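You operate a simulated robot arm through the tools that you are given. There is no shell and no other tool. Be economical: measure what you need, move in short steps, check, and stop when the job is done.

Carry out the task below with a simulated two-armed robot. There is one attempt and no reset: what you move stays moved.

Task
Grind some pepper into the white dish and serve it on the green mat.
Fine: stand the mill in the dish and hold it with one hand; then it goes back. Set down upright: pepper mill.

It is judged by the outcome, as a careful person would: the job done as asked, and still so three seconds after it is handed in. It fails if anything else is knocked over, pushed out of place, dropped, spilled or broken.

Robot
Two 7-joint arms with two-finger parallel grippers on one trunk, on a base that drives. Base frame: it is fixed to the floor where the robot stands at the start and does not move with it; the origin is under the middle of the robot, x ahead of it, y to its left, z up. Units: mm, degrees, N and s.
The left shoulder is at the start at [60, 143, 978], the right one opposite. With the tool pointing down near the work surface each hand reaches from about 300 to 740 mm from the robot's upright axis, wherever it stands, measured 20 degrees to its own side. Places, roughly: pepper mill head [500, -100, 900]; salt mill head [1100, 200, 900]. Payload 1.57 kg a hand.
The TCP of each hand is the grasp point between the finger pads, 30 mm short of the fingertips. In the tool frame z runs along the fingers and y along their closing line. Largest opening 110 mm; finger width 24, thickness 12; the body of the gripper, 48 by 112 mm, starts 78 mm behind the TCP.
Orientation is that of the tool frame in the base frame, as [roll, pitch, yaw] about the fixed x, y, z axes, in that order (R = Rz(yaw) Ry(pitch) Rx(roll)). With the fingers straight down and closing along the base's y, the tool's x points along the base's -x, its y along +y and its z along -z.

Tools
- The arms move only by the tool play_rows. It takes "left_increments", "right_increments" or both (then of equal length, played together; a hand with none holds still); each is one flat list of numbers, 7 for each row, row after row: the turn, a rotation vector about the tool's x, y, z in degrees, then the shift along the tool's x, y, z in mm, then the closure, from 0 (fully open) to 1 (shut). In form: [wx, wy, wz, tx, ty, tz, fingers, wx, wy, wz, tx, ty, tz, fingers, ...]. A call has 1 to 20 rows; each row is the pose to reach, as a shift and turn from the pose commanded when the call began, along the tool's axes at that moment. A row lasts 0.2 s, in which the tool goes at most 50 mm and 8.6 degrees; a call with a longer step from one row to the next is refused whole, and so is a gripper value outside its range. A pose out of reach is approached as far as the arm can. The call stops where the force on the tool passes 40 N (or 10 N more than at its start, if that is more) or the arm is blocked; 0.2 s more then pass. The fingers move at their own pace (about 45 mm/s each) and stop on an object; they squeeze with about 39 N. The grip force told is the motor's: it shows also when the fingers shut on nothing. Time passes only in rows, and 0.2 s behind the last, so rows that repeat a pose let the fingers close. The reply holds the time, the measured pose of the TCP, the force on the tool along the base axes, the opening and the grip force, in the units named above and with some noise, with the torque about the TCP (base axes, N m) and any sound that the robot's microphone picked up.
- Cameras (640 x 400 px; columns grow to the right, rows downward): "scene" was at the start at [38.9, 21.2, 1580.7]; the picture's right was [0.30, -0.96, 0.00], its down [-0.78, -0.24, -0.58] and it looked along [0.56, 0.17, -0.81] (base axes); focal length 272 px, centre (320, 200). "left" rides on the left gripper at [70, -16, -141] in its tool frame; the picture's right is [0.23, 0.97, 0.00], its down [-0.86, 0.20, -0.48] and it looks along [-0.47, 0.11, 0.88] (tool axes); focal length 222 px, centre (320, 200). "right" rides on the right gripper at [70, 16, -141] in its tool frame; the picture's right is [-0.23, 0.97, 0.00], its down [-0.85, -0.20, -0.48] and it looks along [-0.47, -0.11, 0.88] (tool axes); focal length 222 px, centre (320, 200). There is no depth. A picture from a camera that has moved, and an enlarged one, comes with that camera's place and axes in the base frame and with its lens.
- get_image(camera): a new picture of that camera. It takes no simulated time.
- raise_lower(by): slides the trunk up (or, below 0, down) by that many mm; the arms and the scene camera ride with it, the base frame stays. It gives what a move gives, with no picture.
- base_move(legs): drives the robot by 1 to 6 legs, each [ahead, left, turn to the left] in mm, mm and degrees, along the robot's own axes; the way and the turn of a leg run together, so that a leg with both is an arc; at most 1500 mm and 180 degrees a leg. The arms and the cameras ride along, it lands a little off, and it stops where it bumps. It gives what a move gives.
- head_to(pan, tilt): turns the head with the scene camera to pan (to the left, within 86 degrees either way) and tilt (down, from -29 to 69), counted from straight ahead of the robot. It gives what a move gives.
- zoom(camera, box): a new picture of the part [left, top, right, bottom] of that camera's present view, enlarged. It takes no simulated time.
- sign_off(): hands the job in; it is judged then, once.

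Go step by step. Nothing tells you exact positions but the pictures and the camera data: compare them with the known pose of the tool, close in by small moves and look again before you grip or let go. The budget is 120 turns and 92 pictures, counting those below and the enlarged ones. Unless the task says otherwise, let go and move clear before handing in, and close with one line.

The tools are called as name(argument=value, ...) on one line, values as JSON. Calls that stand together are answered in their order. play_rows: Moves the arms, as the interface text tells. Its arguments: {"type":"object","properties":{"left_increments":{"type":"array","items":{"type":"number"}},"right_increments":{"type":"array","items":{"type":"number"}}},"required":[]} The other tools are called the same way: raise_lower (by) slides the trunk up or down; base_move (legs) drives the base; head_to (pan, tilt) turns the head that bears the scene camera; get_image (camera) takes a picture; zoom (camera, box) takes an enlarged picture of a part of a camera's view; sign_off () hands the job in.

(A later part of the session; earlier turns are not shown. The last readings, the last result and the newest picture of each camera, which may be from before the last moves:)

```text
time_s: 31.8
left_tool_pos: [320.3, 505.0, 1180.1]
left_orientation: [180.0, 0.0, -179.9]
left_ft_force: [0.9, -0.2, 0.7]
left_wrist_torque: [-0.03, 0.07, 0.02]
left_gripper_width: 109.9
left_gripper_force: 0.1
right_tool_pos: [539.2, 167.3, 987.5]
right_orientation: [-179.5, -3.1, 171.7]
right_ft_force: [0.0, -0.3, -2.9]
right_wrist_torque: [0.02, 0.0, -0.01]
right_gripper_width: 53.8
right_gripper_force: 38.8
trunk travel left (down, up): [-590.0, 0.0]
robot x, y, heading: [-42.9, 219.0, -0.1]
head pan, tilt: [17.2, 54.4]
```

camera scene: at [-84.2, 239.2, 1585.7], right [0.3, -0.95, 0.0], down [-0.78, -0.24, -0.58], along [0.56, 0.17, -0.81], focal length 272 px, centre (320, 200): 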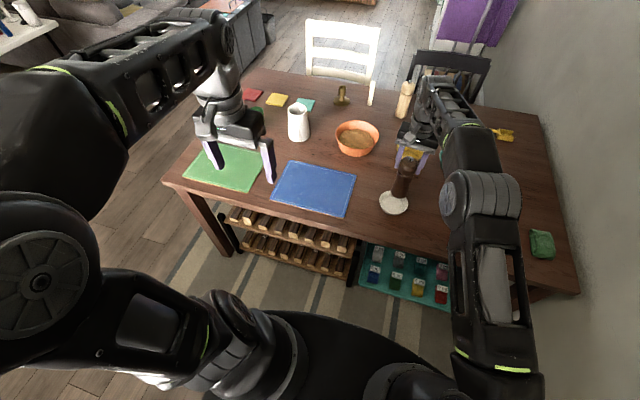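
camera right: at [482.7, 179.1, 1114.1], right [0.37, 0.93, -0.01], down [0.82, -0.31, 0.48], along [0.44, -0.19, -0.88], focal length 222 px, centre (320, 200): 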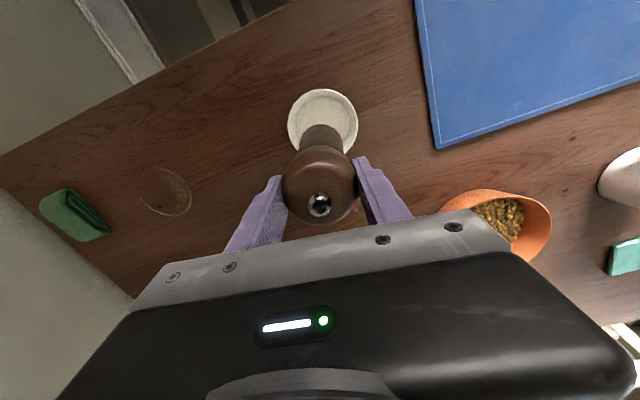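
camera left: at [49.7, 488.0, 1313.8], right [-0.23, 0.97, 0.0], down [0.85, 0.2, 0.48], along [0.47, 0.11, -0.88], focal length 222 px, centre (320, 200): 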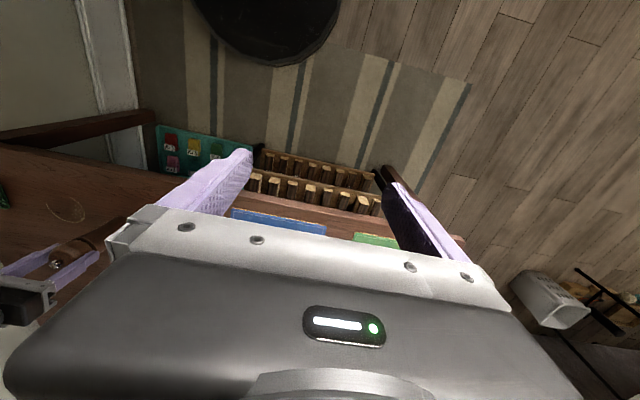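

play_rows(right_increments=[0, 0, 0, 1, -5, 0, 1, 0, 0, 0, 1, -8, 15, 1, 0, 0, 0, 1, -8, 35, 1, 0, 0, 0, 1, -8, 40, 1, 0, 0, 0, 1, -8, 40, 1])

zoom(camera="scene", box=[320, 150, 440, 250])

zoom(camera="right", box=[240, 70, 400, 230])

get_image(camera="left")

```text
time_s: 33.0
left_tool_pos: [319.1, 504.8, 1180.8]
left_orientation: [180.0, 0.0, -180.0]
left_ft_force: [0.2, 0.6, 0.4]
left_wrist_torque: [0.03, 0.03, -0.01]
left_gripper_width: 109.9
left_gripper_force: 0.0
right_tool_pos: [535.1, 159.0, 949.1]
right_orientation: [-179.3, -2.9, 171.5]
right_ft_force: [-0.3, -0.3, -1.8]
right_wrist_torque: [0.0, 0.03, 0.02]
right_gripper_width: 53.5
right_gripper_force: 39.1
trunk travel left (down, up): [-590.0, 0.0]
robot x, y, heading: [-39.8, 220.7, 0.2]
head pan, tilt: [17.2, 54.4]
```

```text
4.00 times, centred on (380, 200) of scene
camera zoom: at [-3.3, 239.6, 1593.7], right [0.3, -0.95, 0.0], down [-0.78, -0.24, -0.58], along [0.56, 0.17, -0.81], focal length 1090 px, centre (80, 200)
```

zoom: 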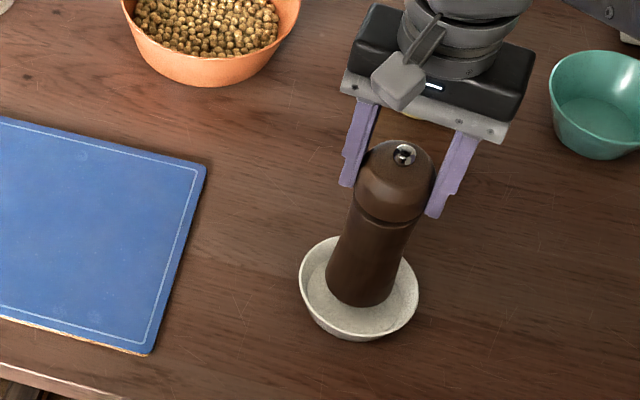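

```text
2.50 times, centred on (320, 150) of right
camera zoom: at [475.3, 186.1, 1094.9], right [0.37, 0.93, -0.02], down [0.84, -0.32, 0.43], along [0.4, -0.18, -0.9], focal length 555 px, centre (320, 325)
```

zoom: 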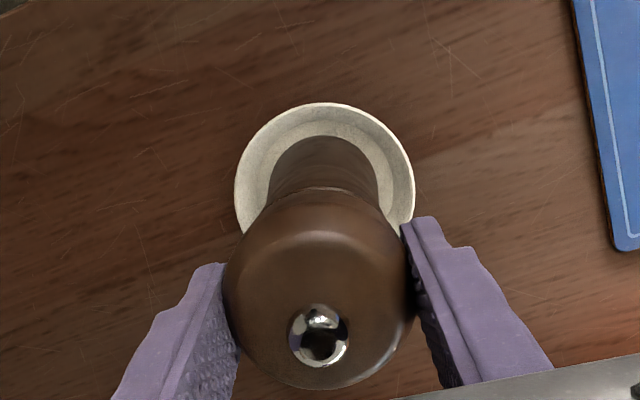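

```text
53 pictures are left
camera left: at [248.9, 488.6, 1321.6], right [-0.23, 0.97, 0.0], down [0.86, 0.2, 0.48], along [0.47, 0.11, -0.88], focal length 222 px, centre (320, 200)
```

left: 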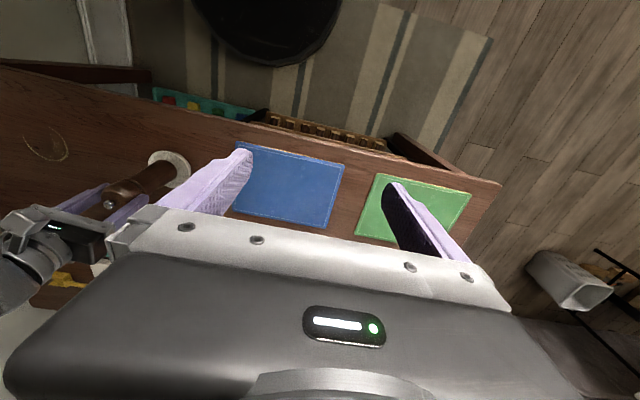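

The mill's foot is now centred over the dish within a few mm. I lower to near floor contact.

play_rows(right_increments=[0, 0, 0, -1, 0, 8, 1, 0, 0, 0, -1, 0, 16, 1, 0, 0, 0, -1, 0, 21, 1, 0, 0, 0, -1, 0, 21, 1])

play_rows(right_increments=[0, 0, 0, 0, 0, 2, 1, 0, 0, 0, 0, 0, 4, 1, 0, 0, 0, 0, 0, 4, 1])

zoom(camera="scene", box=[320, 150, 440, 250])

```text
time_s: 34.0
left_tool_pos: [319.7, 505.0, 1179.0]
left_orientation: [-180.0, 0.0, -179.9]
left_ft_force: [0.9, 0.0, -0.4]
left_wrist_torque: [-0.01, 0.0, -0.01]
left_gripper_width: 110.0
left_gripper_force: 0.0
right_tool_pos: [534.2, 158.7, 928.6]
right_orientation: [-179.4, -3.2, 171.7]
right_ft_force: [-0.6, -0.2, -1.9]
right_wrist_torque: [-0.01, -0.01, 0.03]
right_gripper_width: 53.8
right_gripper_force: 38.7
trunk travel left (down, up): [-590.0, 0.0]
robot x, y, heading: [-46.4, 218.6, 0.1]
head pan, tilt: [17.2, 54.4]
```

```text
time_s: 34.8
left_tool_pos: [319.6, 505.4, 1180.2]
left_orientation: [179.9, 0.1, 180.0]
left_ft_force: [-0.2, -0.5, 0.5]
left_wrist_torque: [0.01, 0.0, 0.02]
left_gripper_width: 109.9
left_gripper_force: 0.1
right_tool_pos: [535.6, 158.9, 923.2]
right_orientation: [-179.4, -2.9, 171.6]
right_ft_force: [-0.1, -0.3, -1.8]
right_wrist_torque: [0.01, 0.0, 0.02]
right_gripper_width: 53.8
right_gripper_force: 39.3
trunk travel left (down, up): [-590.0, 0.0]
robot x, y, heading: [-39.8, 218.9, 0.2]
head pan, tilt: [17.2, 54.4]
```

```text
4.00 times, centred on (380, 200) of scene
camera zoom: at [-3.4, 239.7, 1593.7], right [0.3, -0.95, 0.0], down [-0.78, -0.24, -0.58], along [0.56, 0.17, -0.81], focal length 1090 px, centre (80, 200)
```

zoom: 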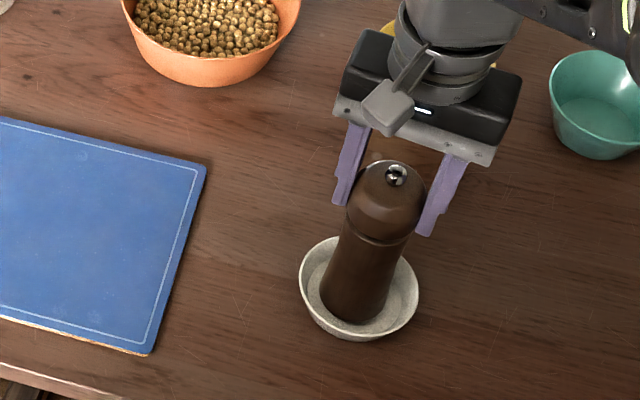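

play_rows(right_increments=[0, 0, 0, -2, 0, 2, 1, 0, 0, 0, -3, 0, 3, 1, 0, 0, 0, -3, 0, 4, 1, 0, 0, 0, -3, 0, 4, 1])

```text
time_s: 35.8
left_tool_pos: [318.8, 505.0, 1179.8]
left_orientation: [180.0, -0.1, -179.9]
left_ft_force: [0.3, 0.3, -0.3]
left_wrist_torque: [0.01, 0.04, 0.01]
left_gripper_width: 109.8
left_gripper_force: 0.0
right_tool_pos: [536.8, 159.3, 920.6]
right_orientation: [-179.3, -2.9, 171.6]
right_ft_force: [0.1, -0.9, -1.7]
right_wrist_torque: [0.02, -0.02, 0.03]
right_gripper_width: 53.9
right_gripper_force: 38.9
trunk travel left (down, up): [-590.0, 0.0]
robot x, y, heading: [-43.6, 219.3, 0.1]
head pan, tilt: [17.2, 54.4]
```

play_rows(right_increments=[0, 0, 0, 0, 0, 2, 1, 0, 0, 0, 0, 0, 3, 1, 0, 0, 0, 0, 0, 4, 1, 0, 0, 0, 0, 0, 4, 1])

zoom(camera="right", box=[240, 70, 400, 230])

```text
time_s: 36.8
left_tool_pos: [319.6, 506.4, 1179.9]
left_orientation: [180.0, 0.0, -179.9]
left_ft_force: [0.0, -0.5, 1.0]
left_wrist_torque: [-0.02, 0.0, 0.02]
left_gripper_width: 110.2
left_gripper_force: 0.0
right_tool_pos: [537.8, 158.5, 915.6]
right_orientation: [-179.3, -3.1, 171.6]
right_ft_force: [-0.6, 0.2, -2.3]
right_wrist_torque: [0.0, 0.0, -0.01]
right_gripper_width: 53.9
right_gripper_force: 38.8
trunk travel left (down, up): [-590.0, 0.0]
robot x, y, heading: [-42.5, 216.3, 0.1]
head pan, tilt: [17.2, 54.4]
```

```text
2.50 times, centred on (320, 150) of right
camera zoom: at [478.4, 186.1, 1061.4], right [0.37, 0.93, -0.02], down [0.84, -0.32, 0.43], along [0.4, -0.18, -0.9], focal length 555 px, centre (320, 325)
```

zoom: 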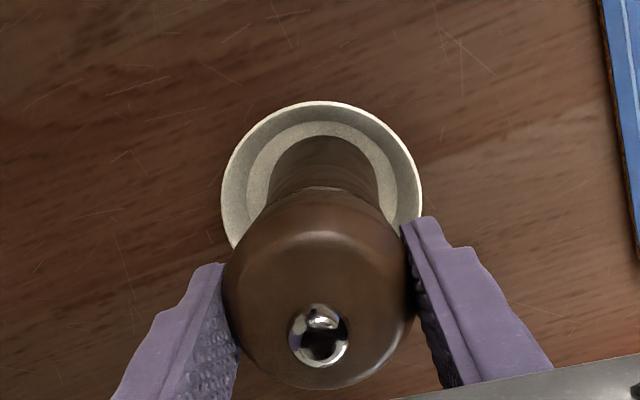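

play_rows(right_increments=[0, 0, 0, 0, 0, 1, 1, 0, 0, 0, 0, 0, 2, 1, 0, 0, 0, 0, 0, 3, 1, 0, 0, 0, 0, 0, 4, 1, 0, 0, 0, 0, 0, 4, 1])

```text
time_s: 38.0
left_tool_pos: [318.3, 505.0, 1180.1]
left_orientation: [180.0, 0.1, -179.9]
left_ft_force: [-0.1, 0.2, 0.6]
left_wrist_torque: [-0.02, 0.04, -0.02]
left_gripper_width: 109.8
left_gripper_force: 0.1
right_tool_pos: [537.2, 159.4, 912.7]
right_orientation: [-179.4, -2.9, 171.6]
right_ft_force: [0.2, -1.2, 3.5]
right_wrist_torque: [0.02, -0.04, -0.03]
right_gripper_width: 53.8
right_gripper_force: 38.6
trunk travel left (down, up): [-590.0, 0.0]
robot x, y, heading: [-42.1, 217.8, 0.2]
head pan, tilt: [17.2, 54.4]
```

Contact at TCP z ≈ 913. I open the right fingers partly so the mill settles flat, keeping them around the head as a guard.

play_rows(right_increments=[0, 0, 0, 0, 0, 1, 1, 0, 0, 0, 0, 0, 1, 0.4, 0, 0, 0, 0, 0, 1, 0.3, 0, 0, 0, 0, 0, 1, 0.3, 0, -1.5, 0, 0, 0, -2, 0.3, 0, -3, 0, 0, 0, -5, 0.3, 0, -3, 0, 0, 0, -5, 0.3])

zoom(camera="scene", box=[320, 150, 440, 250])

zoom(camera="right", box=[240, 70, 400, 230])

```text
time_s: 39.5
left_tool_pos: [318.1, 504.7, 1179.3]
left_orientation: [179.9, 0.0, -179.9]
left_ft_force: [-0.2, 0.2, -0.2]
left_wrist_torque: [-0.01, -0.02, 0.01]
left_gripper_width: 110.1
left_gripper_force: 0.1
right_tool_pos: [537.4, 158.3, 917.2]
right_orientation: [-179.4, -0.1, 171.7]
right_ft_force: [-1.3, 0.2, 0.7]
right_wrist_torque: [0.01, -0.01, -0.01]
right_gripper_width: 76.8
right_gripper_force: 0.0
trunk travel left (down, up): [-590.0, 0.0]
robot x, y, heading: [-42.4, 219.9, -0.0]
head pan, tilt: [17.2, 54.4]
```

```text
4.00 times, centred on (380, 200) of scene
camera zoom: at [-3.5, 239.7, 1593.7], right [0.3, -0.95, 0.0], down [-0.78, -0.24, -0.58], along [0.56, 0.17, -0.81], focal length 1090 px, centre (80, 200)
```

zoom: 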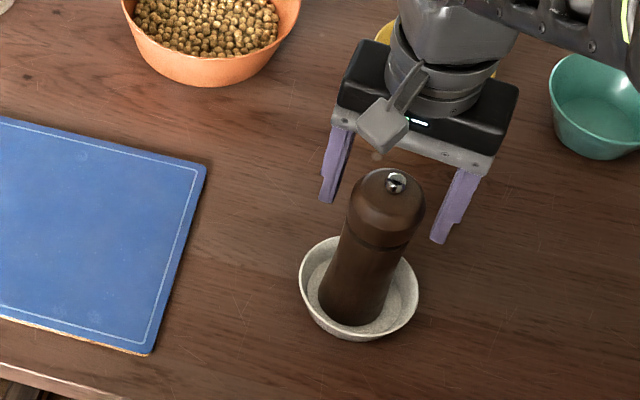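

```text
2.50 times, centred on (320, 150) of right
camera zoom: at [470.8, 186.6, 1059.2], right [0.37, 0.93, -0.01], down [0.82, -0.32, 0.48], along [0.44, -0.18, -0.88], focal length 555 px, centre (320, 325)
```

zoom: 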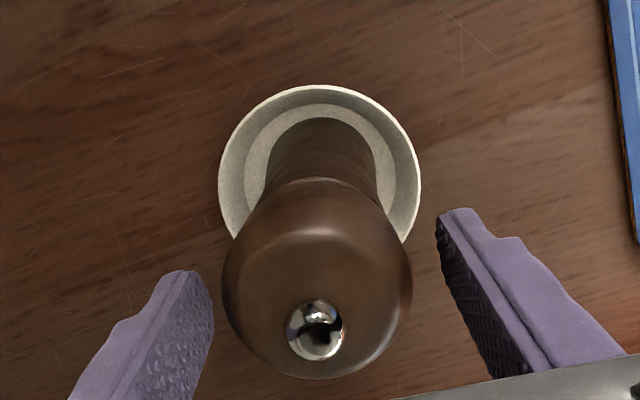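

The mill stands in the dish. Now I bring the left hand around to grip the body from the front-left: first yaw it and move closer while high.

play_rows(left_increments=[0, 0, 7.2, -9, -27, 21, 0, 0, 0, 14.4, -17, -54, 43, 0, 0, 0, 21.6, -26, -81, 64, 0, 0, 0, 28.8, -34, -108, 86, 0, 0, 0, 36, -43, -135, 107, 0, 0, 0, 43.2, -51, -162, 129, 0, 0, 0, 50, -60, -190, 150, 0, 0, 0, 50, -60, -190, 150, 0])

play_rows(left_increments=[0, -7, 0, 0, 0, 0, 0, 0, -14, 0, 0, 0, 10, 0, 0, -21, 0, 0, 0, 20, 0, 0, -28, 0, 0, 0, 30, 0, 0, -35, 0, 0, 0, 40, 0, 0, -42, 0, 0, 0, 50, 0, 0, -49, 0, 0, 0, 50, 0, 0, -55, 0, 0, 0, 50, 0, 0, -55, 0, 0, 0, 50, 0])

get_image(camera="left")

get_image(camera="scene")

```text
time_s: 41.4
left_tool_pos: [376.9, 314.4, 1030.0]
left_orientation: [-180.0, 0.0, 130.0]
left_ft_force: [-0.3, 0.1, -0.1]
left_wrist_torque: [-0.01, -0.01, -0.01]
left_gripper_width: 109.9
left_gripper_force: 0.0
right_tool_pos: [538.1, 158.9, 918.3]
right_orientation: [-179.3, 0.0, 171.7]
right_ft_force: [-0.6, 0.1, -0.1]
right_wrist_torque: [0.01, -0.03, -0.02]
right_gripper_width: 77.0
right_gripper_force: 0.0
trunk travel left (down, up): [-590.0, 0.0]
robot x, y, heading: [-43.6, 219.0, 0.1]
head pan, tilt: [17.2, 54.4]
```

```text
time_s: 43.4
left_tool_pos: [393.7, 316.1, 979.2]
left_orientation: [179.9, 54.9, 129.9]
left_ft_force: [0.6, -0.4, -0.2]
left_wrist_torque: [0.01, 0.01, 0.04]
left_gripper_width: 109.8
left_gripper_force: 0.0
left hand out of reach, approached as far as the arm can: row 6, 7, 8, 9
right_tool_pos: [537.2, 157.3, 917.3]
right_orientation: [-179.4, -0.1, 171.6]
right_ft_force: [0.0, 0.3, 0.1]
right_wrist_torque: [0.04, 0.03, 0.02]
right_gripper_width: 77.0
right_gripper_force: 0.1
trunk travel left (down, up): [-590.0, 0.0]
robot x, y, heading: [-39.5, 217.8, 0.2]
head pan, tilt: [17.2, 54.4]
```

```text
48 pictures are left
camera left: at [280.1, 425.8, 1003.1], right [0.66, 0.73, -0.19], down [0.22, 0.05, 0.97], along [0.72, -0.69, -0.12], focal length 222 px, centre (320, 200)
```

left: 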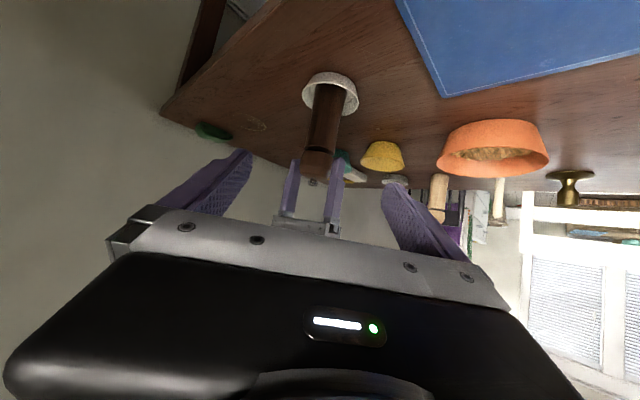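

```text
47 pictures are left
camera scene: at [-3.0, 237.9, 1593.8], right [0.3, -0.95, 0.0], down [-0.78, -0.24, -0.58], along [0.56, 0.17, -0.81], focal length 272 px, centre (320, 200)
```

scene: 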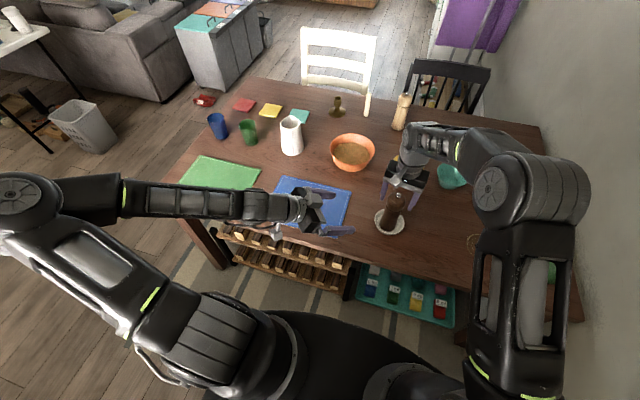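

Good orientation. I lower the left hand to body height while still about 160 mm away from the mill.

play_rows(left_increments=[0, 0, 0, 19, 2, 25, 0, 0, 0, 0, 38, 4, 51, 0, 0, 0, 0, 56, 6, 76, 0, 0, 0, 0, 75, 8, 102, 0, 0, 0, 0, 94, 8, 127, 0, 0, 0, 0, 94, 8, 127, 0])

get_image(camera="left")

get_image(camera="scene")

```text
time_s: 44.8
left_tool_pos: [431.5, 287.8, 828.8]
left_orientation: [-180.0, 54.9, 130.1]
left_ft_force: [0.1, -0.6, 0.5]
left_wrist_torque: [0.03, 0.01, -0.01]
left_gripper_width: 109.9
left_gripper_force: 0.1
right_tool_pos: [537.3, 158.8, 917.5]
right_orientation: [-179.4, 0.0, 171.6]
right_ft_force: [0.1, -0.1, 0.0]
right_wrist_torque: [0.02, 0.01, -0.05]
right_gripper_width: 77.0
right_gripper_force: 0.0
trunk travel left (down, up): [-590.0, 0.0]
robot x, y, heading: [-42.5, 222.3, 0.1]
head pan, tilt: [17.2, 54.4]
```

```text
46 pictures are left
camera left: at [317.7, 395.2, 852.7], right [0.66, 0.73, -0.19], down [0.22, 0.05, 0.97], along [0.72, -0.68, -0.12], focal length 222 px, centre (320, 200)
```

left: 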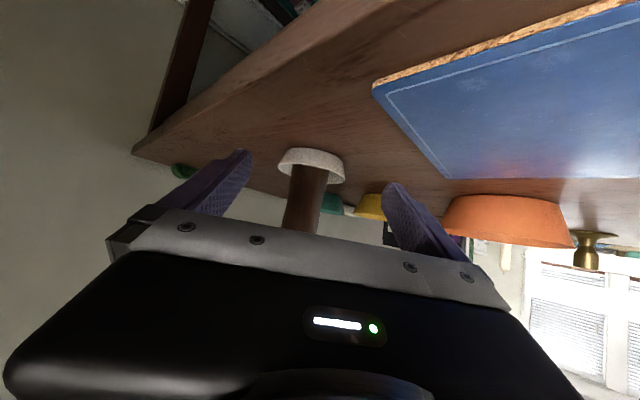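

```text
45 pictures are left
camera scene: at [-3.9, 239.8, 1593.7], right [0.3, -0.95, 0.0], down [-0.78, -0.24, -0.58], along [0.56, 0.17, -0.81], focal length 272 px, centre (320, 200)
```

scene: 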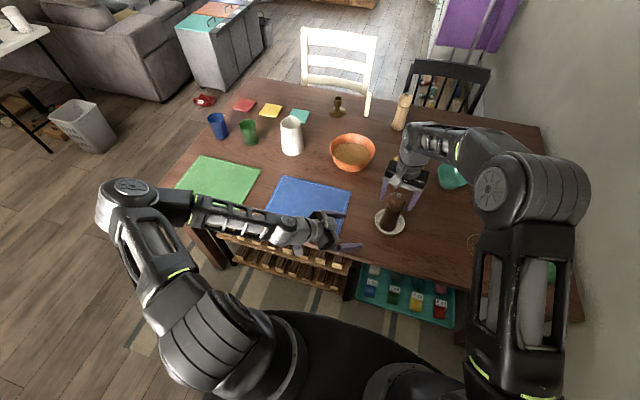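

Aligned. I advance half way and check.

play_rows(left_increments=[0, 0, 0, -18, -1, 28, 0, 0, 0, 0, -36, -2, 55, 0, 0, 0, 0, -52, -2, 80, 0, 0, 0, 0, -52, -2, 80, 0])

get_image(camera="left")

zoom(camera="scene", box=[300, 150, 460, 270])

```text
time_s: 45.8
left_tool_pos: [490.0, 213.3, 824.9]
left_orientation: [-180.0, 55.0, 130.1]
left_ft_force: [0.6, -0.1, 0.4]
left_wrist_torque: [0.03, 0.01, 0.0]
left_gripper_width: 110.0
left_gripper_force: 0.0
right_tool_pos: [537.9, 159.4, 917.7]
right_orientation: [-179.4, 0.0, 171.8]
right_ft_force: [0.2, -0.2, -0.7]
right_wrist_torque: [-0.01, 0.0, -0.02]
right_gripper_width: 77.3
right_gripper_force: 0.0
trunk travel left (down, up): [-590.0, 0.0]
robot x, y, heading: [-45.8, 216.6, 0.3]
head pan, tilt: [17.2, 54.4]
```

```text
44 pictures are left
camera left: at [376.5, 320.7, 848.8], right [0.66, 0.73, -0.19], down [0.22, 0.05, 0.97], along [0.72, -0.68, -0.12], focal length 222 px, centre (320, 200)
```

left: 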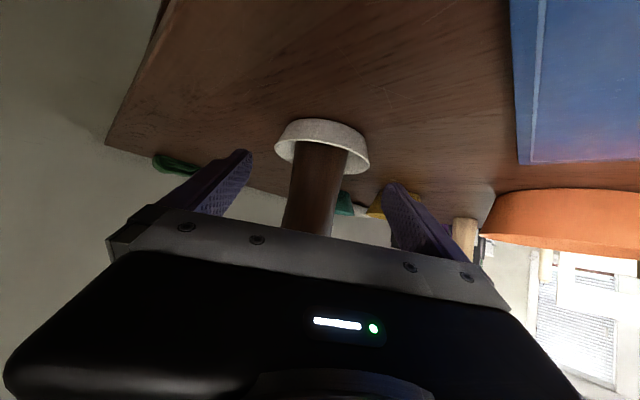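

```text
3.33 times, centred on (380, 210) of scene
camera zoom: at [-3.9, 240.1, 1593.7], right [0.3, -0.95, 0.0], down [-0.78, -0.24, -0.58], along [0.56, 0.17, -0.81], focal length 908 px, centre (120, 167)
```

zoom: 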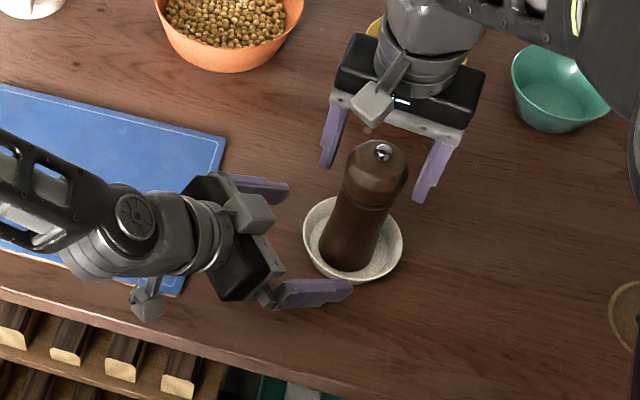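

play_rows(left_increments=[0, 0, 0, -14, 0, 20, 0, 0, 0, 0, -28, 0, 40, 0, 0, 0, 0, -41, 0, 58, 0, 0, 0, 0, -41, 0, 58, 0])

get_image(camera="left")

zoom(camera="scene", box=[300, 150, 460, 270])

```text
time_s: 46.8
left_tool_pos: [534.4, 156.5, 823.6]
left_orientation: [-179.9, 55.0, 130.1]
left_ft_force: [0.3, -0.8, 0.3]
left_wrist_torque: [-0.01, 0.01, 0.0]
left_gripper_width: 110.0
left_gripper_force: 0.1
right_tool_pos: [537.3, 158.1, 916.6]
right_orientation: [-179.4, 0.0, 171.7]
right_ft_force: [0.4, 0.0, 0.1]
right_wrist_torque: [-0.03, 0.02, -0.01]
right_gripper_width: 77.1
right_gripper_force: 0.0
trunk travel left (down, up): [-590.0, 0.0]
robot x, y, heading: [-43.3, 218.9, 0.1]
head pan, tilt: [17.2, 54.4]
```

```text
42 pictures are left
camera left: at [421.9, 265.7, 848.6], right [0.66, 0.73, -0.19], down [0.22, 0.05, 0.97], along [0.72, -0.68, -0.12], focal length 222 px, centre (320, 200)
```

left: 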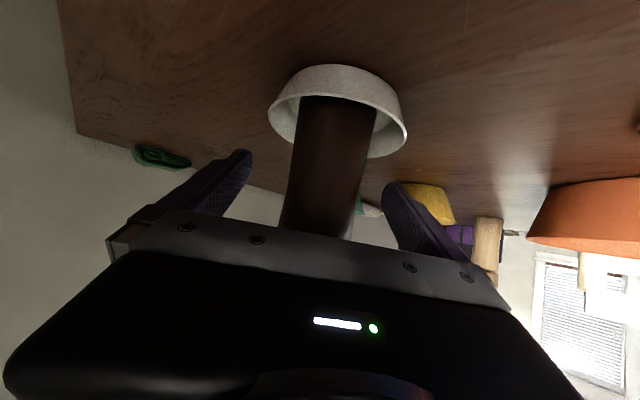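

```text
3.33 times, centred on (380, 210) of scene
camera zoom: at [-3.7, 239.9, 1593.7], right [0.3, -0.95, 0.0], down [-0.78, -0.24, -0.58], along [0.56, 0.17, -0.81], focal length 908 px, centre (120, 167)
```

zoom: 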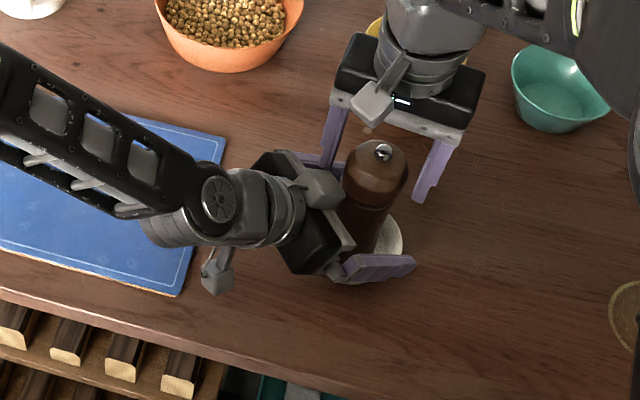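

Centred closely enough. I close the left hand on the body.

play_rows(left_increments=[0, 0, 0, 0, 3, 0, 0.2, 0, 0, 0, 0, 3, 0, 0.4, 0, 0, 0, 0, 3, 0, 0.5, 0, 0, 0, 0, 3, 0, 0.6, 0, 0, 0, 0, 3, 0, 0.8, 0, 0, 0, 0, 3, 0, 0.8])

zoom(camera="scene", box=[300, 150, 460, 270])

zoom(camera="right", box=[220, 50, 420, 250])

```text
time_s: 48.1
left_tool_pos: [536.8, 161.1, 826.0]
left_orientation: [180.0, 55.0, 130.1]
left_ft_force: [-1.2, -1.1, 0.7]
left_wrist_torque: [0.01, -0.02, -0.01]
left_gripper_width: 54.1
left_gripper_force: 36.2
right_tool_pos: [537.1, 158.8, 917.5]
right_orientation: [-179.3, 0.1, 171.6]
right_ft_force: [0.4, 1.0, -0.2]
right_wrist_torque: [-0.02, 0.01, -0.02]
right_gripper_width: 77.2
right_gripper_force: 0.1
trunk travel left (down, up): [-590.0, 0.0]
robot x, y, heading: [-37.9, 215.3, -0.2]
head pan, tilt: [17.2, 54.4]
```

```text
3.33 times, centred on (380, 210) of scene
camera zoom: at [-3.6, 239.6, 1593.7], right [0.3, -0.95, 0.0], down [-0.78, -0.24, -0.58], along [0.56, 0.17, -0.81], focal length 908 px, centre (120, 167)
```

zoom: 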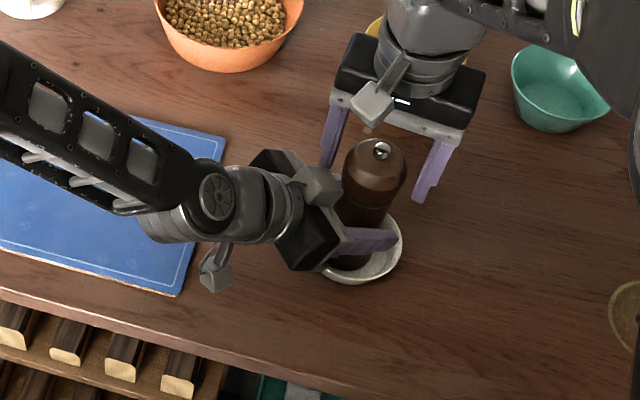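

```text
2.00 times, centred on (320, 150) of right
camera zoom: at [470.8, 186.5, 1059.3], right [0.37, 0.93, -0.01], down [0.82, -0.32, 0.48], along [0.44, -0.18, -0.88], focal length 444 px, centre (320, 300)
```

zoom: 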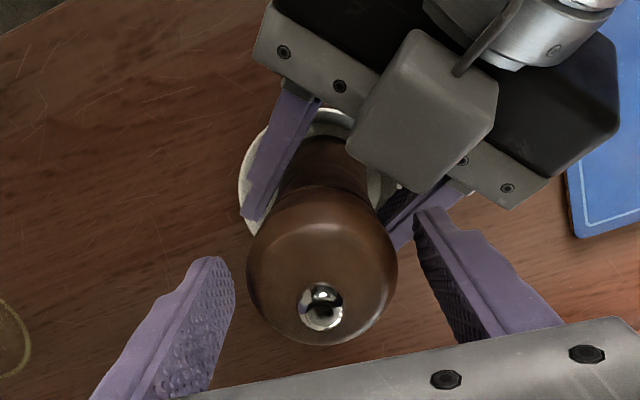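

The left hand holds the body (54 mm). Now the right hand grips the head and twists clockwise about 48°, turning away from the left gripper's box.

play_rows(right_increments=[0, 0, 0, 1, 1, -1, 0.6, 0, 0, 0, 1, 1, -1, 1, 0, 0, 0, 1, 1, -1, 1, 0, 0, 0, 1, 1, -1, 1, 0, 0, 6, 1, 1, -1, 1, 0, 0, 12, 1, 1, -1, 1, 0, 0, 18, 1, 1, -1, 1, 0, 0, 24, 1, 1, -1, 1, 0, 0, 30, 1, 1, -1, 1, 0, 0, 36, 1, 1, -1, 1, 0, 0, 42, 1, 1, -1, 1, 0, 0, 48, 1, 1, -1, 1, 0, 0, 48, 1, 1, -1, 1])

zoom(camera="scene", box=[300, 150, 460, 270])

```text
time_s: 51.0
left_tool_pos: [537.8, 158.6, 825.1]
left_orientation: [-179.9, 55.2, 130.1]
left_ft_force: [-2.1, -6.2, 2.6]
left_wrist_torque: [0.21, -0.2, 0.0]
left_gripper_width: 53.9
left_gripper_force: 39.5
right_tool_pos: [537.4, 160.9, 919.1]
right_orientation: [-179.6, 0.4, 123.6]
right_ft_force: [3.5, 5.1, -0.7]
right_wrist_torque: [0.31, -0.02, 0.01]
right_gripper_width: 53.8
right_gripper_force: 38.6
trunk travel left (down, up): [-590.0, 0.0]
robot x, y, heading: [-41.4, 218.2, -0.1]
head pan, tilt: [17.2, 54.4]
```

```text
3.33 times, centred on (380, 210) of scene
camera zoom: at [-3.5, 239.7, 1593.7], right [0.3, -0.95, 0.0], down [-0.78, -0.24, -0.58], along [0.56, 0.17, -0.81], focal length 908 px, centre (120, 167)
```

zoom: 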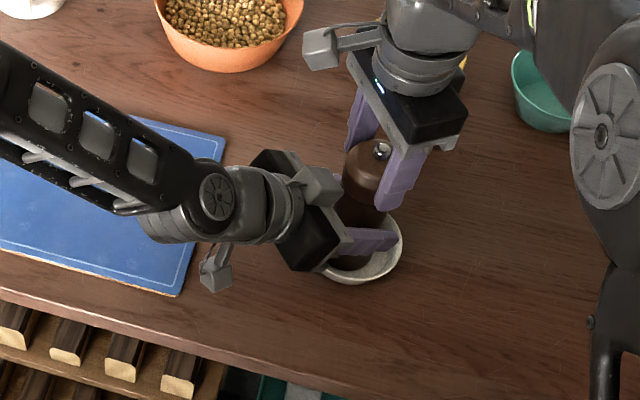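

No sound was reported on that turn. I turn a bit further and watch the torque.

play_rows(right_increments=[0, 0, 8, 0, 0, 0, 1, 0, 0, 16, 0, 0, 0, 1, 0, 0, 24, 0, 0, 0, 1])

zoom(camera="right", box=[220, 50, 420, 250])

```text
time_s: 51.8
left_tool_pos: [537.3, 158.8, 824.5]
left_orientation: [-179.9, 55.0, 130.0]
left_ft_force: [-5.6, -6.6, 6.4]
left_wrist_torque: [0.34, -0.45, -0.02]
left_gripper_width: 53.8
left_gripper_force: 39.0
right_tool_pos: [536.7, 161.5, 919.6]
right_orientation: [-179.9, 0.5, 99.5]
right_ft_force: [6.1, 7.6, -2.7]
right_wrist_torque: [0.49, -0.13, 0.03]
right_gripper_width: 53.8
right_gripper_force: 38.6
trunk travel left (down, up): [-590.0, 0.0]
robot x, y, heading: [-45.4, 218.3, 0.2]
head pan, tilt: [17.2, 54.4]
```

```text
2.00 times, centred on (320, 150) of right
camera zoom: at [541.1, 233.5, 1060.1], right [1.0, -0.06, 0.0], down [-0.05, -0.87, 0.49], along [-0.03, -0.49, -0.87], focal length 444 px, centre (320, 300)
```

zoom: 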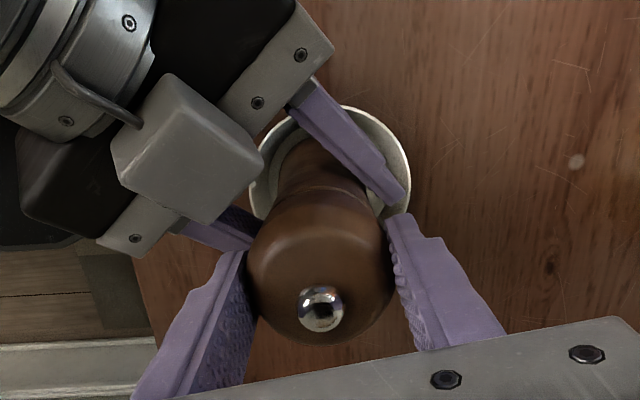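

The head is turning without strain. I ratchet: open, turn back, regrip, and twist again.

play_rows(right_increments=[0, 0, 0, 0, -1, 0, 0.35, 0, 0, 0, 0, -1, 0, 0.35, 0, 0, -8.5, 0, -1, 0, 0.35, 0, 0, -17, 0, -1, 0, 0.35, 0, 0, -25.5, 0, -1, 0, 0.35, 0, 0, -34, 0, -1, 0, 0.35, 0, 0, -42.5, 0, -1, 0, 0.35, 0, 0, -51, 0, -1, 0, 0.35, 0, 0, -59.5, 0, -1, 0, 0.35, 0, 0, -59.5, 0, -1, 0, 1, 0, 0, -59.5, 0, -1, 0, 1, 0, 0, -51, 0, -1, 0, 1, 0, 0, -42.5, 0, -1, 0, 1, 0, 0, -34, 0, -1, 0, 1, 0, 0, -25.5, 0, -1, 0, 1, 0, 0, -17, 0, -1, 0, 1, 0, 0, -8.5, 0, -1, 0, 1, 0, 0, 0, 0, -1, 0, 1, 0, 0, 0, 0, -1, 0, 1])

```text
time_s: 55.8
left_tool_pos: [536.5, 156.8, 825.9]
left_orientation: [-179.9, 55.0, 130.1]
left_ft_force: [-10.2, -13.2, 6.6]
left_wrist_torque: [0.37, -0.55, 0.01]
left_gripper_width: 54.0
left_gripper_force: 39.3
right_tool_pos: [535.1, 160.1, 917.5]
right_orientation: [-180.0, 0.5, 99.6]
right_ft_force: [9.4, 12.6, -5.3]
right_wrist_torque: [0.8, -0.37, 0.02]
right_gripper_width: 53.5
right_gripper_force: 39.1
trunk travel left (down, up): [-590.0, 0.0]
robot x, y, heading: [-40.9, 218.8, -0.1]
head pan, tilt: [17.2, 54.4]
```

zoom(camera="scene", box=[370, 170, 420, 220])

zoom(camera="right", box=[260, 80, 380, 200])

```text
8.00 times, centred on (395, 195) of scene
camera zoom: at [-3.4, 239.6, 1593.7], right [0.3, -0.95, 0.0], down [-0.78, -0.24, -0.58], along [0.56, 0.17, -0.81], focal length 2180 px, centre (-280, 240)
```

zoom: 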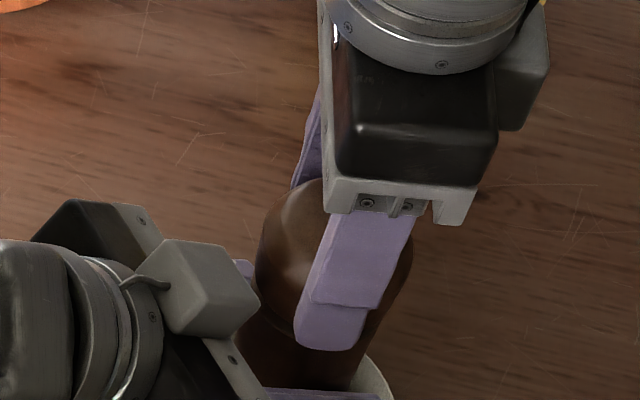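

```text
3.33 times, centred on (320, 140) of right
camera zoom: at [539.8, 233.2, 1060.2], right [1.0, -0.06, 0.0], down [-0.06, -0.87, 0.49], along [-0.03, -0.49, -0.87], focal length 740 px, centre (320, 400)
```

zoom: 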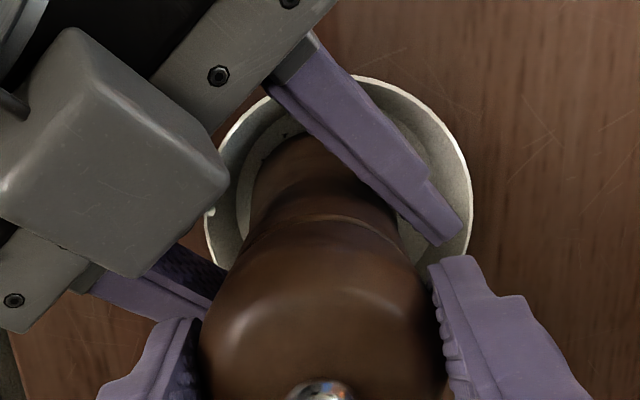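

There are dark specks in the dish floor: pepper is coming out. The fingertips overlap the groove a little, so I regrip 8 mm higher and slightly recentred, and twist again.

play_rows(right_increments=[0, 0, 0, 0, 0, 0, 0.35, 0, 0, 0, 2, 2, -4, 0.35, 0, 0, -8.5, 2, 2, -8, 0.35, 0, 0, -17, 2, 2, -8, 0.35, 0, 0, -25.5, 2, 2, -8, 0.35, 0, 0, -34, 2, 2, -8, 0.35, 0, 0, -42.5, 2, 2, -8, 0.35, 0, 0, -51, 2, 2, -8, 0.35, 0, 0, -59.5, 2, 2, -8, 0.35, 0, 0, -59.5, 2, 2, -8, 1, 0, 0, -59.5, 2, 2, -8, 1, 0, 0, -51, 2, 2, -8, 1, 0, 0, -42.5, 2, 2, -8, 1, 0, 0, -34, 2, 2, -8, 1, 0, 0, -25.5, 2, 2, -8, 1, 0, 0, -17, 2, 2, -8, 1, 0, 0, -8.5, 2, 2, -8, 1, 0, 0, 0, 2, 2, -8, 1, 0, 0, 0, 2, 2, -8, 1])

zoom(camera="right", box=[260, 80, 380, 200])

```text
time_s: 59.8
left_tool_pos: [538.5, 160.7, 825.6]
left_orientation: [-180.0, 54.9, 130.1]
left_ft_force: [-0.3, 12.7, 1.6]
left_wrist_torque: [-0.16, 0.02, -0.08]
left_gripper_width: 54.0
left_gripper_force: 39.4
right_tool_pos: [536.9, 162.0, 926.6]
right_orientation: [-179.9, 0.7, 99.5]
right_ft_force: [2.7, -10.9, 8.7]
right_wrist_torque: [-0.49, -0.52, -0.02]
right_gripper_width: 54.7
right_gripper_force: 38.9
trunk travel left (down, up): [-590.0, 0.0]
robot x, y, heading: [-43.9, 217.4, -0.1]
head pan, tilt: [17.2, 54.4]
```

```text
3.33 times, centred on (320, 140) of right
camera zoom: at [541.5, 235.3, 1068.2], right [1.0, -0.06, 0.0], down [-0.06, -0.87, 0.49], along [-0.03, -0.49, -0.87], focal length 740 px, centre (320, 400)
```

zoom: 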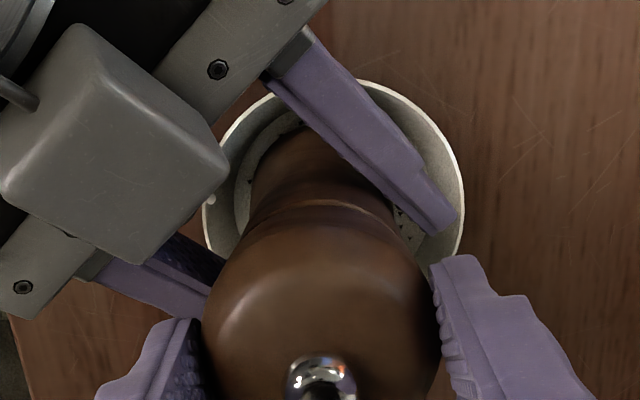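

Specks are increasing. I do two more ratchet turns.

play_rows(right_increments=[0, 0, 0, 0, 0, 0, 0.35, 0, 0, 0, -1, 0, 0, 0.35, 0, 0, -8.5, -1, 0, 0, 0.35, 0, 0, -17, -1, 0, 0, 0.35, 0, 0, -25.5, -1, 0, 0, 0.35, 0, 0, -34, -1, 0, 0, 0.35, 0, 0, -42.5, -1, 0, 0, 0.35, 0, 0, -51, -1, 0, 0, 0.35, 0, 0, -59.5, -1, 0, 0, 0.35, 0, 0, -59.5, -1, 0, 0, 1, 0, 0, -59.5, -1, 0, 0, 1, 0, 0, -51, -1, 0, 0, 1, 0, 0, -42.5, -1, 0, 0, 1, 0, 0, -34, -1, 0, 0, 1, 0, 0, -25.5, -1, 0, 0, 1, 0, 0, -17, -1, 0, 0, 1, 0, 0, -8.5, -1, 0, 0, 1, 0, 0, 0, -1, 0, 0, 1, 0, 0, 0, -1, 0, 0, 1])

play_rows(right_increments=[0, 0, 0, 0, 0, 0, 0.35, 0, 0, 0, 0, 0, 0, 0.35, 0, 0, -8.5, 0, 0, 0, 0.35, 0, 0, -17, 0, 0, 0, 0.35, 0, 0, -25.5, 0, 0, 0, 0.35, 0, 0, -34, 0, 0, 0, 0.35, 0, 0, -42.5, 0, 0, 0, 0.35, 0, 0, -51, 0, 0, 0, 0.35, 0, 0, -59.5, 0, 0, 0, 0.35, 0, 0, -59.5, 0, 0, 0, 1, 0, 0, -59.5, 0, 0, 0, 1, 0, 0, -51, 0, 0, 0, 1, 0, 0, -42.5, 0, 0, 0, 1, 0, 0, -34, 0, 0, 0, 1, 0, 0, -25.5, 0, 0, 0, 1, 0, 0, -17, 0, 0, 0, 1, 0, 0, -8.5, 0, 0, 0, 1, 0, 0, 0, 0, 0, 0, 1, 0, 0, 0, 0, 0, 0, 1])

zoom(camera="right", box=[260, 80, 380, 200])

```text
time_s: 63.8
left_tool_pos: [538.0, 159.6, 825.0]
left_orientation: [180.0, 55.1, 130.0]
left_ft_force: [-0.9, 6.3, 4.0]
left_wrist_torque: [0.03, -0.11, -0.09]
left_gripper_width: 53.8
left_gripper_force: 39.0
right_tool_pos: [537.8, 162.3, 926.9]
right_orientation: [-179.9, 0.5, 99.5]
right_ft_force: [4.5, -4.2, 5.3]
right_wrist_torque: [-0.04, -0.62, 0.0]
right_gripper_width: 54.9
right_gripper_force: 39.5
trunk travel left (down, up): [-590.0, 0.0]
robot x, y, heading: [-44.2, 217.2, 0.2]
head pan, tilt: [17.2, 54.4]
```

```text
time_s: 67.8
left_tool_pos: [537.3, 158.8, 824.9]
left_orientation: [-179.9, 55.0, 130.0]
left_ft_force: [-1.3, -0.8, 3.6]
left_wrist_torque: [0.31, -0.08, -0.06]
left_gripper_width: 53.8
left_gripper_force: 39.1
right_tool_pos: [537.2, 161.3, 927.1]
right_orientation: [-179.9, 0.6, 99.5]
right_ft_force: [2.9, 1.7, 0.4]
right_wrist_torque: [0.23, -0.36, 0.0]
right_gripper_width: 54.5
right_gripper_force: 38.8
trunk travel left (down, up): [-590.0, 0.0]
robot x, y, heading: [-41.5, 220.5, -0.2]
head pan, tilt: [17.2, 54.4]
```

```text
3.33 times, centred on (320, 140) of right
camera zoom: at [541.7, 234.5, 1068.1], right [1.0, -0.06, 0.0], down [-0.06, -0.87, 0.49], along [-0.03, -0.49, -0.87], focal length 740 px, centre (320, 400)
```

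zoom: 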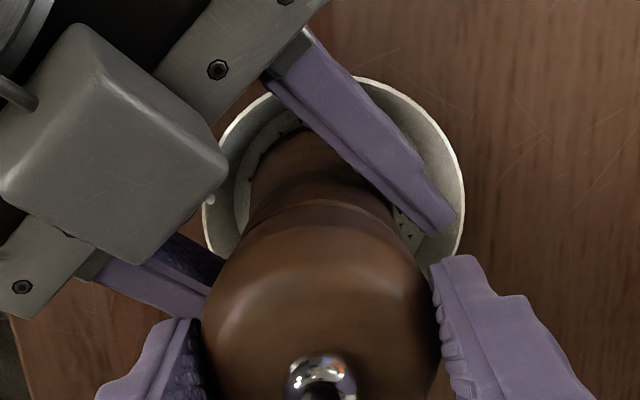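

There's a good sprinkling of pepper in the dish. The left hand now releases and backs off while the right keeps hold of the head.

play_rows(left_increments=[0, 0, 0, 0, 0, 0, 0, 0, 0, 0, 0, 0, 0, 0, 0, 0, 0, 0, 0, 0, 0, 0, 0, 0, 0, 0, 0, 0, 0, 0, 0, 11, 0, -16, 0, 0, 0, 0, 29, 0, -41, 0, 0, 0, 0, 52, 0, -74, 0, 0, 0, 0, 75, 0, -107, 0, 0, 0, 0, 95, 0, -135, 0, 0, 0, 0, 75, 0, -170, 0, 0, 0, 0, 50, 0, -200, 0, 0, 0, 0, 50, 0, -200, 0])

get_image(camera="scene")

```text
time_s: 70.3
left_tool_pos: [413.6, 306.2, 903.6]
left_orientation: [180.0, 55.0, 130.0]
left_ft_force: [-0.6, -0.2, -0.2]
left_wrist_torque: [0.0, 0.04, 0.04]
left_gripper_width: 109.9
left_gripper_force: 0.0
right_tool_pos: [535.7, 160.5, 926.4]
right_orientation: [-179.7, 0.6, 99.6]
right_ft_force: [-0.4, -1.2, 5.1]
right_wrist_torque: [0.04, 0.0, 0.02]
right_gripper_width: 54.6
right_gripper_force: 39.2
trunk travel left (down, up): [-590.0, 0.0]
robot x, y, heading: [-42.7, 220.3, -0.0]
head pan, tilt: [17.2, 54.4]
```

```text
32 pictures are left
camera scene: at [-4.3, 239.7, 1593.8], right [0.3, -0.95, 0.0], down [-0.78, -0.24, -0.58], along [0.56, 0.17, -0.81], focal length 272 px, centre (320, 200)
```

scene: 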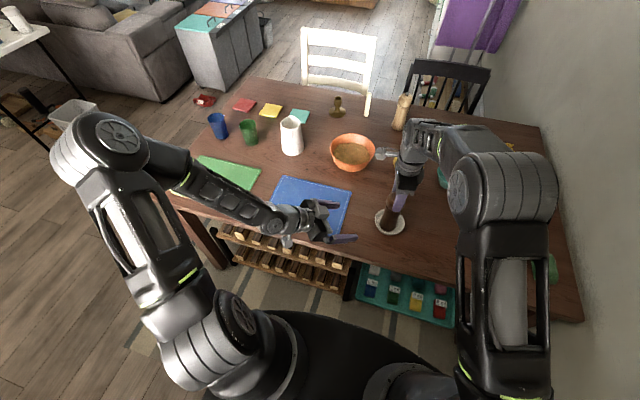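

The left hand is clear. I lift the mill straight out of the dish, carry it back toward [540, -71], and unwind the wrist on the way.

play_rows(right_increments=[0, 0, 0, 0, 0, -10, 1, 0, 0, 0, 0, 0, -30, 1, 0, 0, 0, 0, 0, -50, 1, 0, 0, 0, 0, 0, -55, 1, 0, 0, -8, -25, -4, -55, 1, 0, 0, -16, -50, -8, -55, 1, 0, 0, -24, -75, -12, -55, 1, 0, 0, -32, -100, -15, -55, 1, 0, 0, -40, -125, -19, -55, 1, 0, 0, -48, -150, -23, -55, 1, 0, 0, -56, -175, -27, -55, 1, 0, 0, -64, -200, -31, -55, 1, 0, 0, -72, -228, -35, -55, 1, 0, 0, -80, -228, -35, -55, 1, 0, 0, -80, -228, -35, -55, 1])

get_image(camera="scene")

get_image(camera="right")

```text
time_s: 73.5
left_tool_pos: [414.6, 306.5, 902.7]
left_orientation: [180.0, 55.0, 130.1]
left_ft_force: [0.1, -0.5, -0.3]
left_wrist_torque: [0.0, 0.0, 0.01]
left_gripper_width: 110.1
left_gripper_force: 0.0
right_tool_pos: [541.2, -68.7, 983.8]
right_orientation: [-179.4, -0.1, 179.7]
right_ft_force: [-1.1, 0.2, -2.7]
right_wrist_torque: [-0.01, 0.0, -0.01]
right_gripper_width: 54.2
right_gripper_force: 38.7
trunk travel left (down, up): [-590.0, 0.0]
robot x, y, heading: [-41.5, 216.4, -0.3]
head pan, tilt: [17.2, 54.4]
```

```text
31 pictures are left
camera scene: at [-3.3, 239.3, 1593.7], right [0.3, -0.95, 0.0], down [-0.78, -0.24, -0.58], along [0.56, 0.17, -0.81], focal length 272 px, centre (320, 200)
```

scene: 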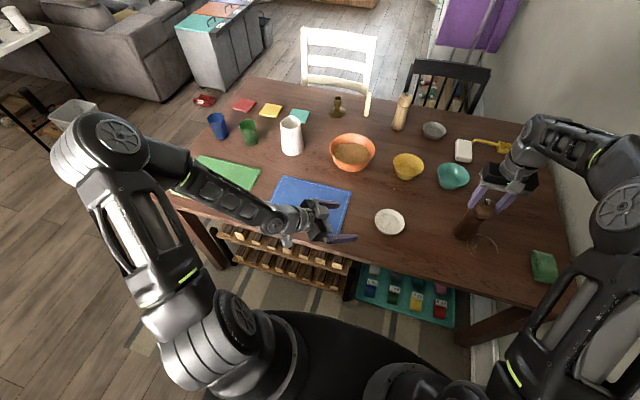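

```text
30 pictures are left
camera right: at [470.9, -51.4, 1125.9], right [0.23, 0.97, -0.01], down [0.86, -0.2, 0.48], along [0.46, -0.12, -0.88], focal length 222 px, centre (320, 200)
```

right: 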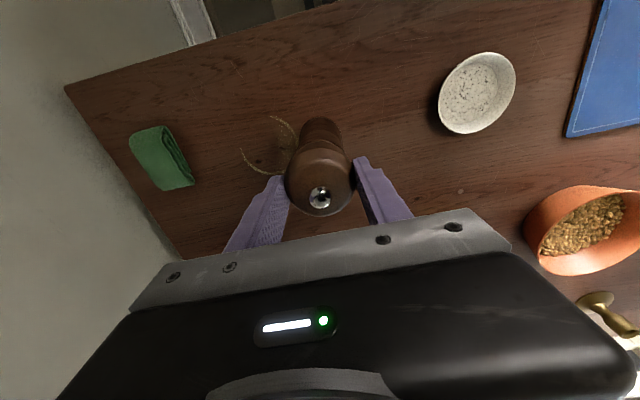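

The dish shows a clear sprinkle of pepper. I lower the mill onto its original spot.

play_rows(right_increments=[0, 0, 0, 2, -3, 20, 1, 0, 0, 0, 2, -3, 40, 1, 0, 0, 0, 2, -3, 55, 1, 0, 0, 0, 2, -3, 57, 1, 0, 0, 0, 2, -3, 57, 1])

zoom(camera="scene", box=[420, 170, 540, 280])

```text
time_s: 74.8
left_tool_pos: [415.1, 306.1, 902.8]
left_orientation: [-180.0, 55.0, 130.2]
left_ft_force: [-0.6, 0.4, 0.2]
left_wrist_torque: [0.01, 0.02, -0.01]
left_gripper_width: 110.1
left_gripper_force: 0.0
right_tool_pos: [539.0, -72.8, 925.3]
right_orientation: [-179.3, -0.1, 179.7]
right_ft_force: [1.3, -0.4, -1.2]
right_wrist_torque: [0.0, 0.0, 0.0]
right_gripper_width: 54.1
right_gripper_force: 39.1
trunk travel left (down, up): [-590.0, 0.0]
robot x, y, heading: [-38.6, 218.3, 0.1]
head pan, tilt: [17.2, 54.4]
```

```text
3.64 times, centred on (480, 225) of scene
camera zoom: at [-3.3, 239.5, 1593.7], right [0.3, -0.95, 0.0], down [-0.78, -0.24, -0.58], along [0.56, 0.17, -0.81], focal length 991 px, centre (-262, 109)
```

zoom: 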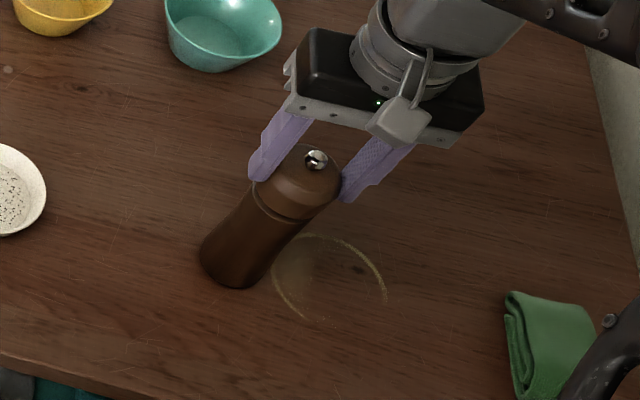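

play_rows(right_increments=[0, 0, 0, 0, 0, 1, 1, 0, 0, 0, 0, 0, 3, 1, 0, 0, 0, 0, 0, 4, 1, 0, 0, 0, 0, 0, 4, 1])

```text
time_s: 75.8
left_tool_pos: [415.9, 306.1, 902.2]
left_orientation: [-180.0, 55.0, 130.1]
left_ft_force: [0.7, 0.3, 0.0]
left_wrist_torque: [-0.01, 0.0, 0.0]
left_gripper_width: 110.1
left_gripper_force: 0.0
right_tool_pos: [539.0, -71.9, 921.8]
right_orientation: [-179.4, -0.2, 179.7]
right_ft_force: [0.3, 0.0, -1.4]
right_wrist_torque: [0.04, 0.0, 0.01]
right_gripper_width: 54.5
right_gripper_force: 39.0
trunk travel left (down, up): [-590.0, 0.0]
robot x, y, heading: [-43.0, 218.3, -0.0]
head pan, tilt: [17.2, 54.4]
```

play_rows(right_increments=[0, 0, 0, 0, 0, 1, 1, 0, 0, 0, 0, 0, 2, 1, 0, 0, 0, 0, 0, 3, 1, 0, 0, 0, 0, 0, 3, 1])

```text
time_s: 76.8
left_tool_pos: [414.8, 306.6, 902.6]
left_orientation: [180.0, 55.0, 130.1]
left_ft_force: [0.6, -0.3, -0.8]
left_wrist_torque: [0.0, 0.01, -0.01]
left_gripper_width: 109.9
left_gripper_force: 0.1
right_tool_pos: [540.3, -72.7, 921.0]
right_orientation: [-179.4, -0.1, 179.7]
right_ft_force: [-0.3, -0.3, -1.6]
right_wrist_torque: [0.08, 0.0, 0.01]
right_gripper_width: 54.3
right_gripper_force: 38.5
trunk travel left (down, up): [-590.0, 0.0]
robot x, y, heading: [-43.8, 218.5, 0.0]
head pan, tilt: [17.2, 54.4]
```

play_rows(right_increments=[0, 0, 0, 0, 0, 1, 1, 0, 0, 0, 0, 0, 2, 1, 0, 0, 0, 0, 0, 2, 1])

```text
time_s: 77.5
left_tool_pos: [413.1, 307.5, 902.6]
left_orientation: [179.8, 55.1, 130.0]
left_ft_force: [0.1, 0.5, 0.3]
left_wrist_torque: [-0.04, 0.01, -0.01]
left_gripper_width: 110.1
left_gripper_force: 0.1
right_tool_pos: [538.5, -73.0, 920.5]
right_orientation: [-179.3, 0.1, 179.7]
right_ft_force: [-2.3, -2.6, 19.3]
right_wrist_torque: [0.01, 0.27, 0.01]
right_gripper_width: 54.3
right_gripper_force: 38.7
trunk travel left (down, up): [-590.0, 0.0]
robot x, y, heading: [-43.0, 221.1, 0.1]
head pan, tilt: [17.2, 54.4]
```

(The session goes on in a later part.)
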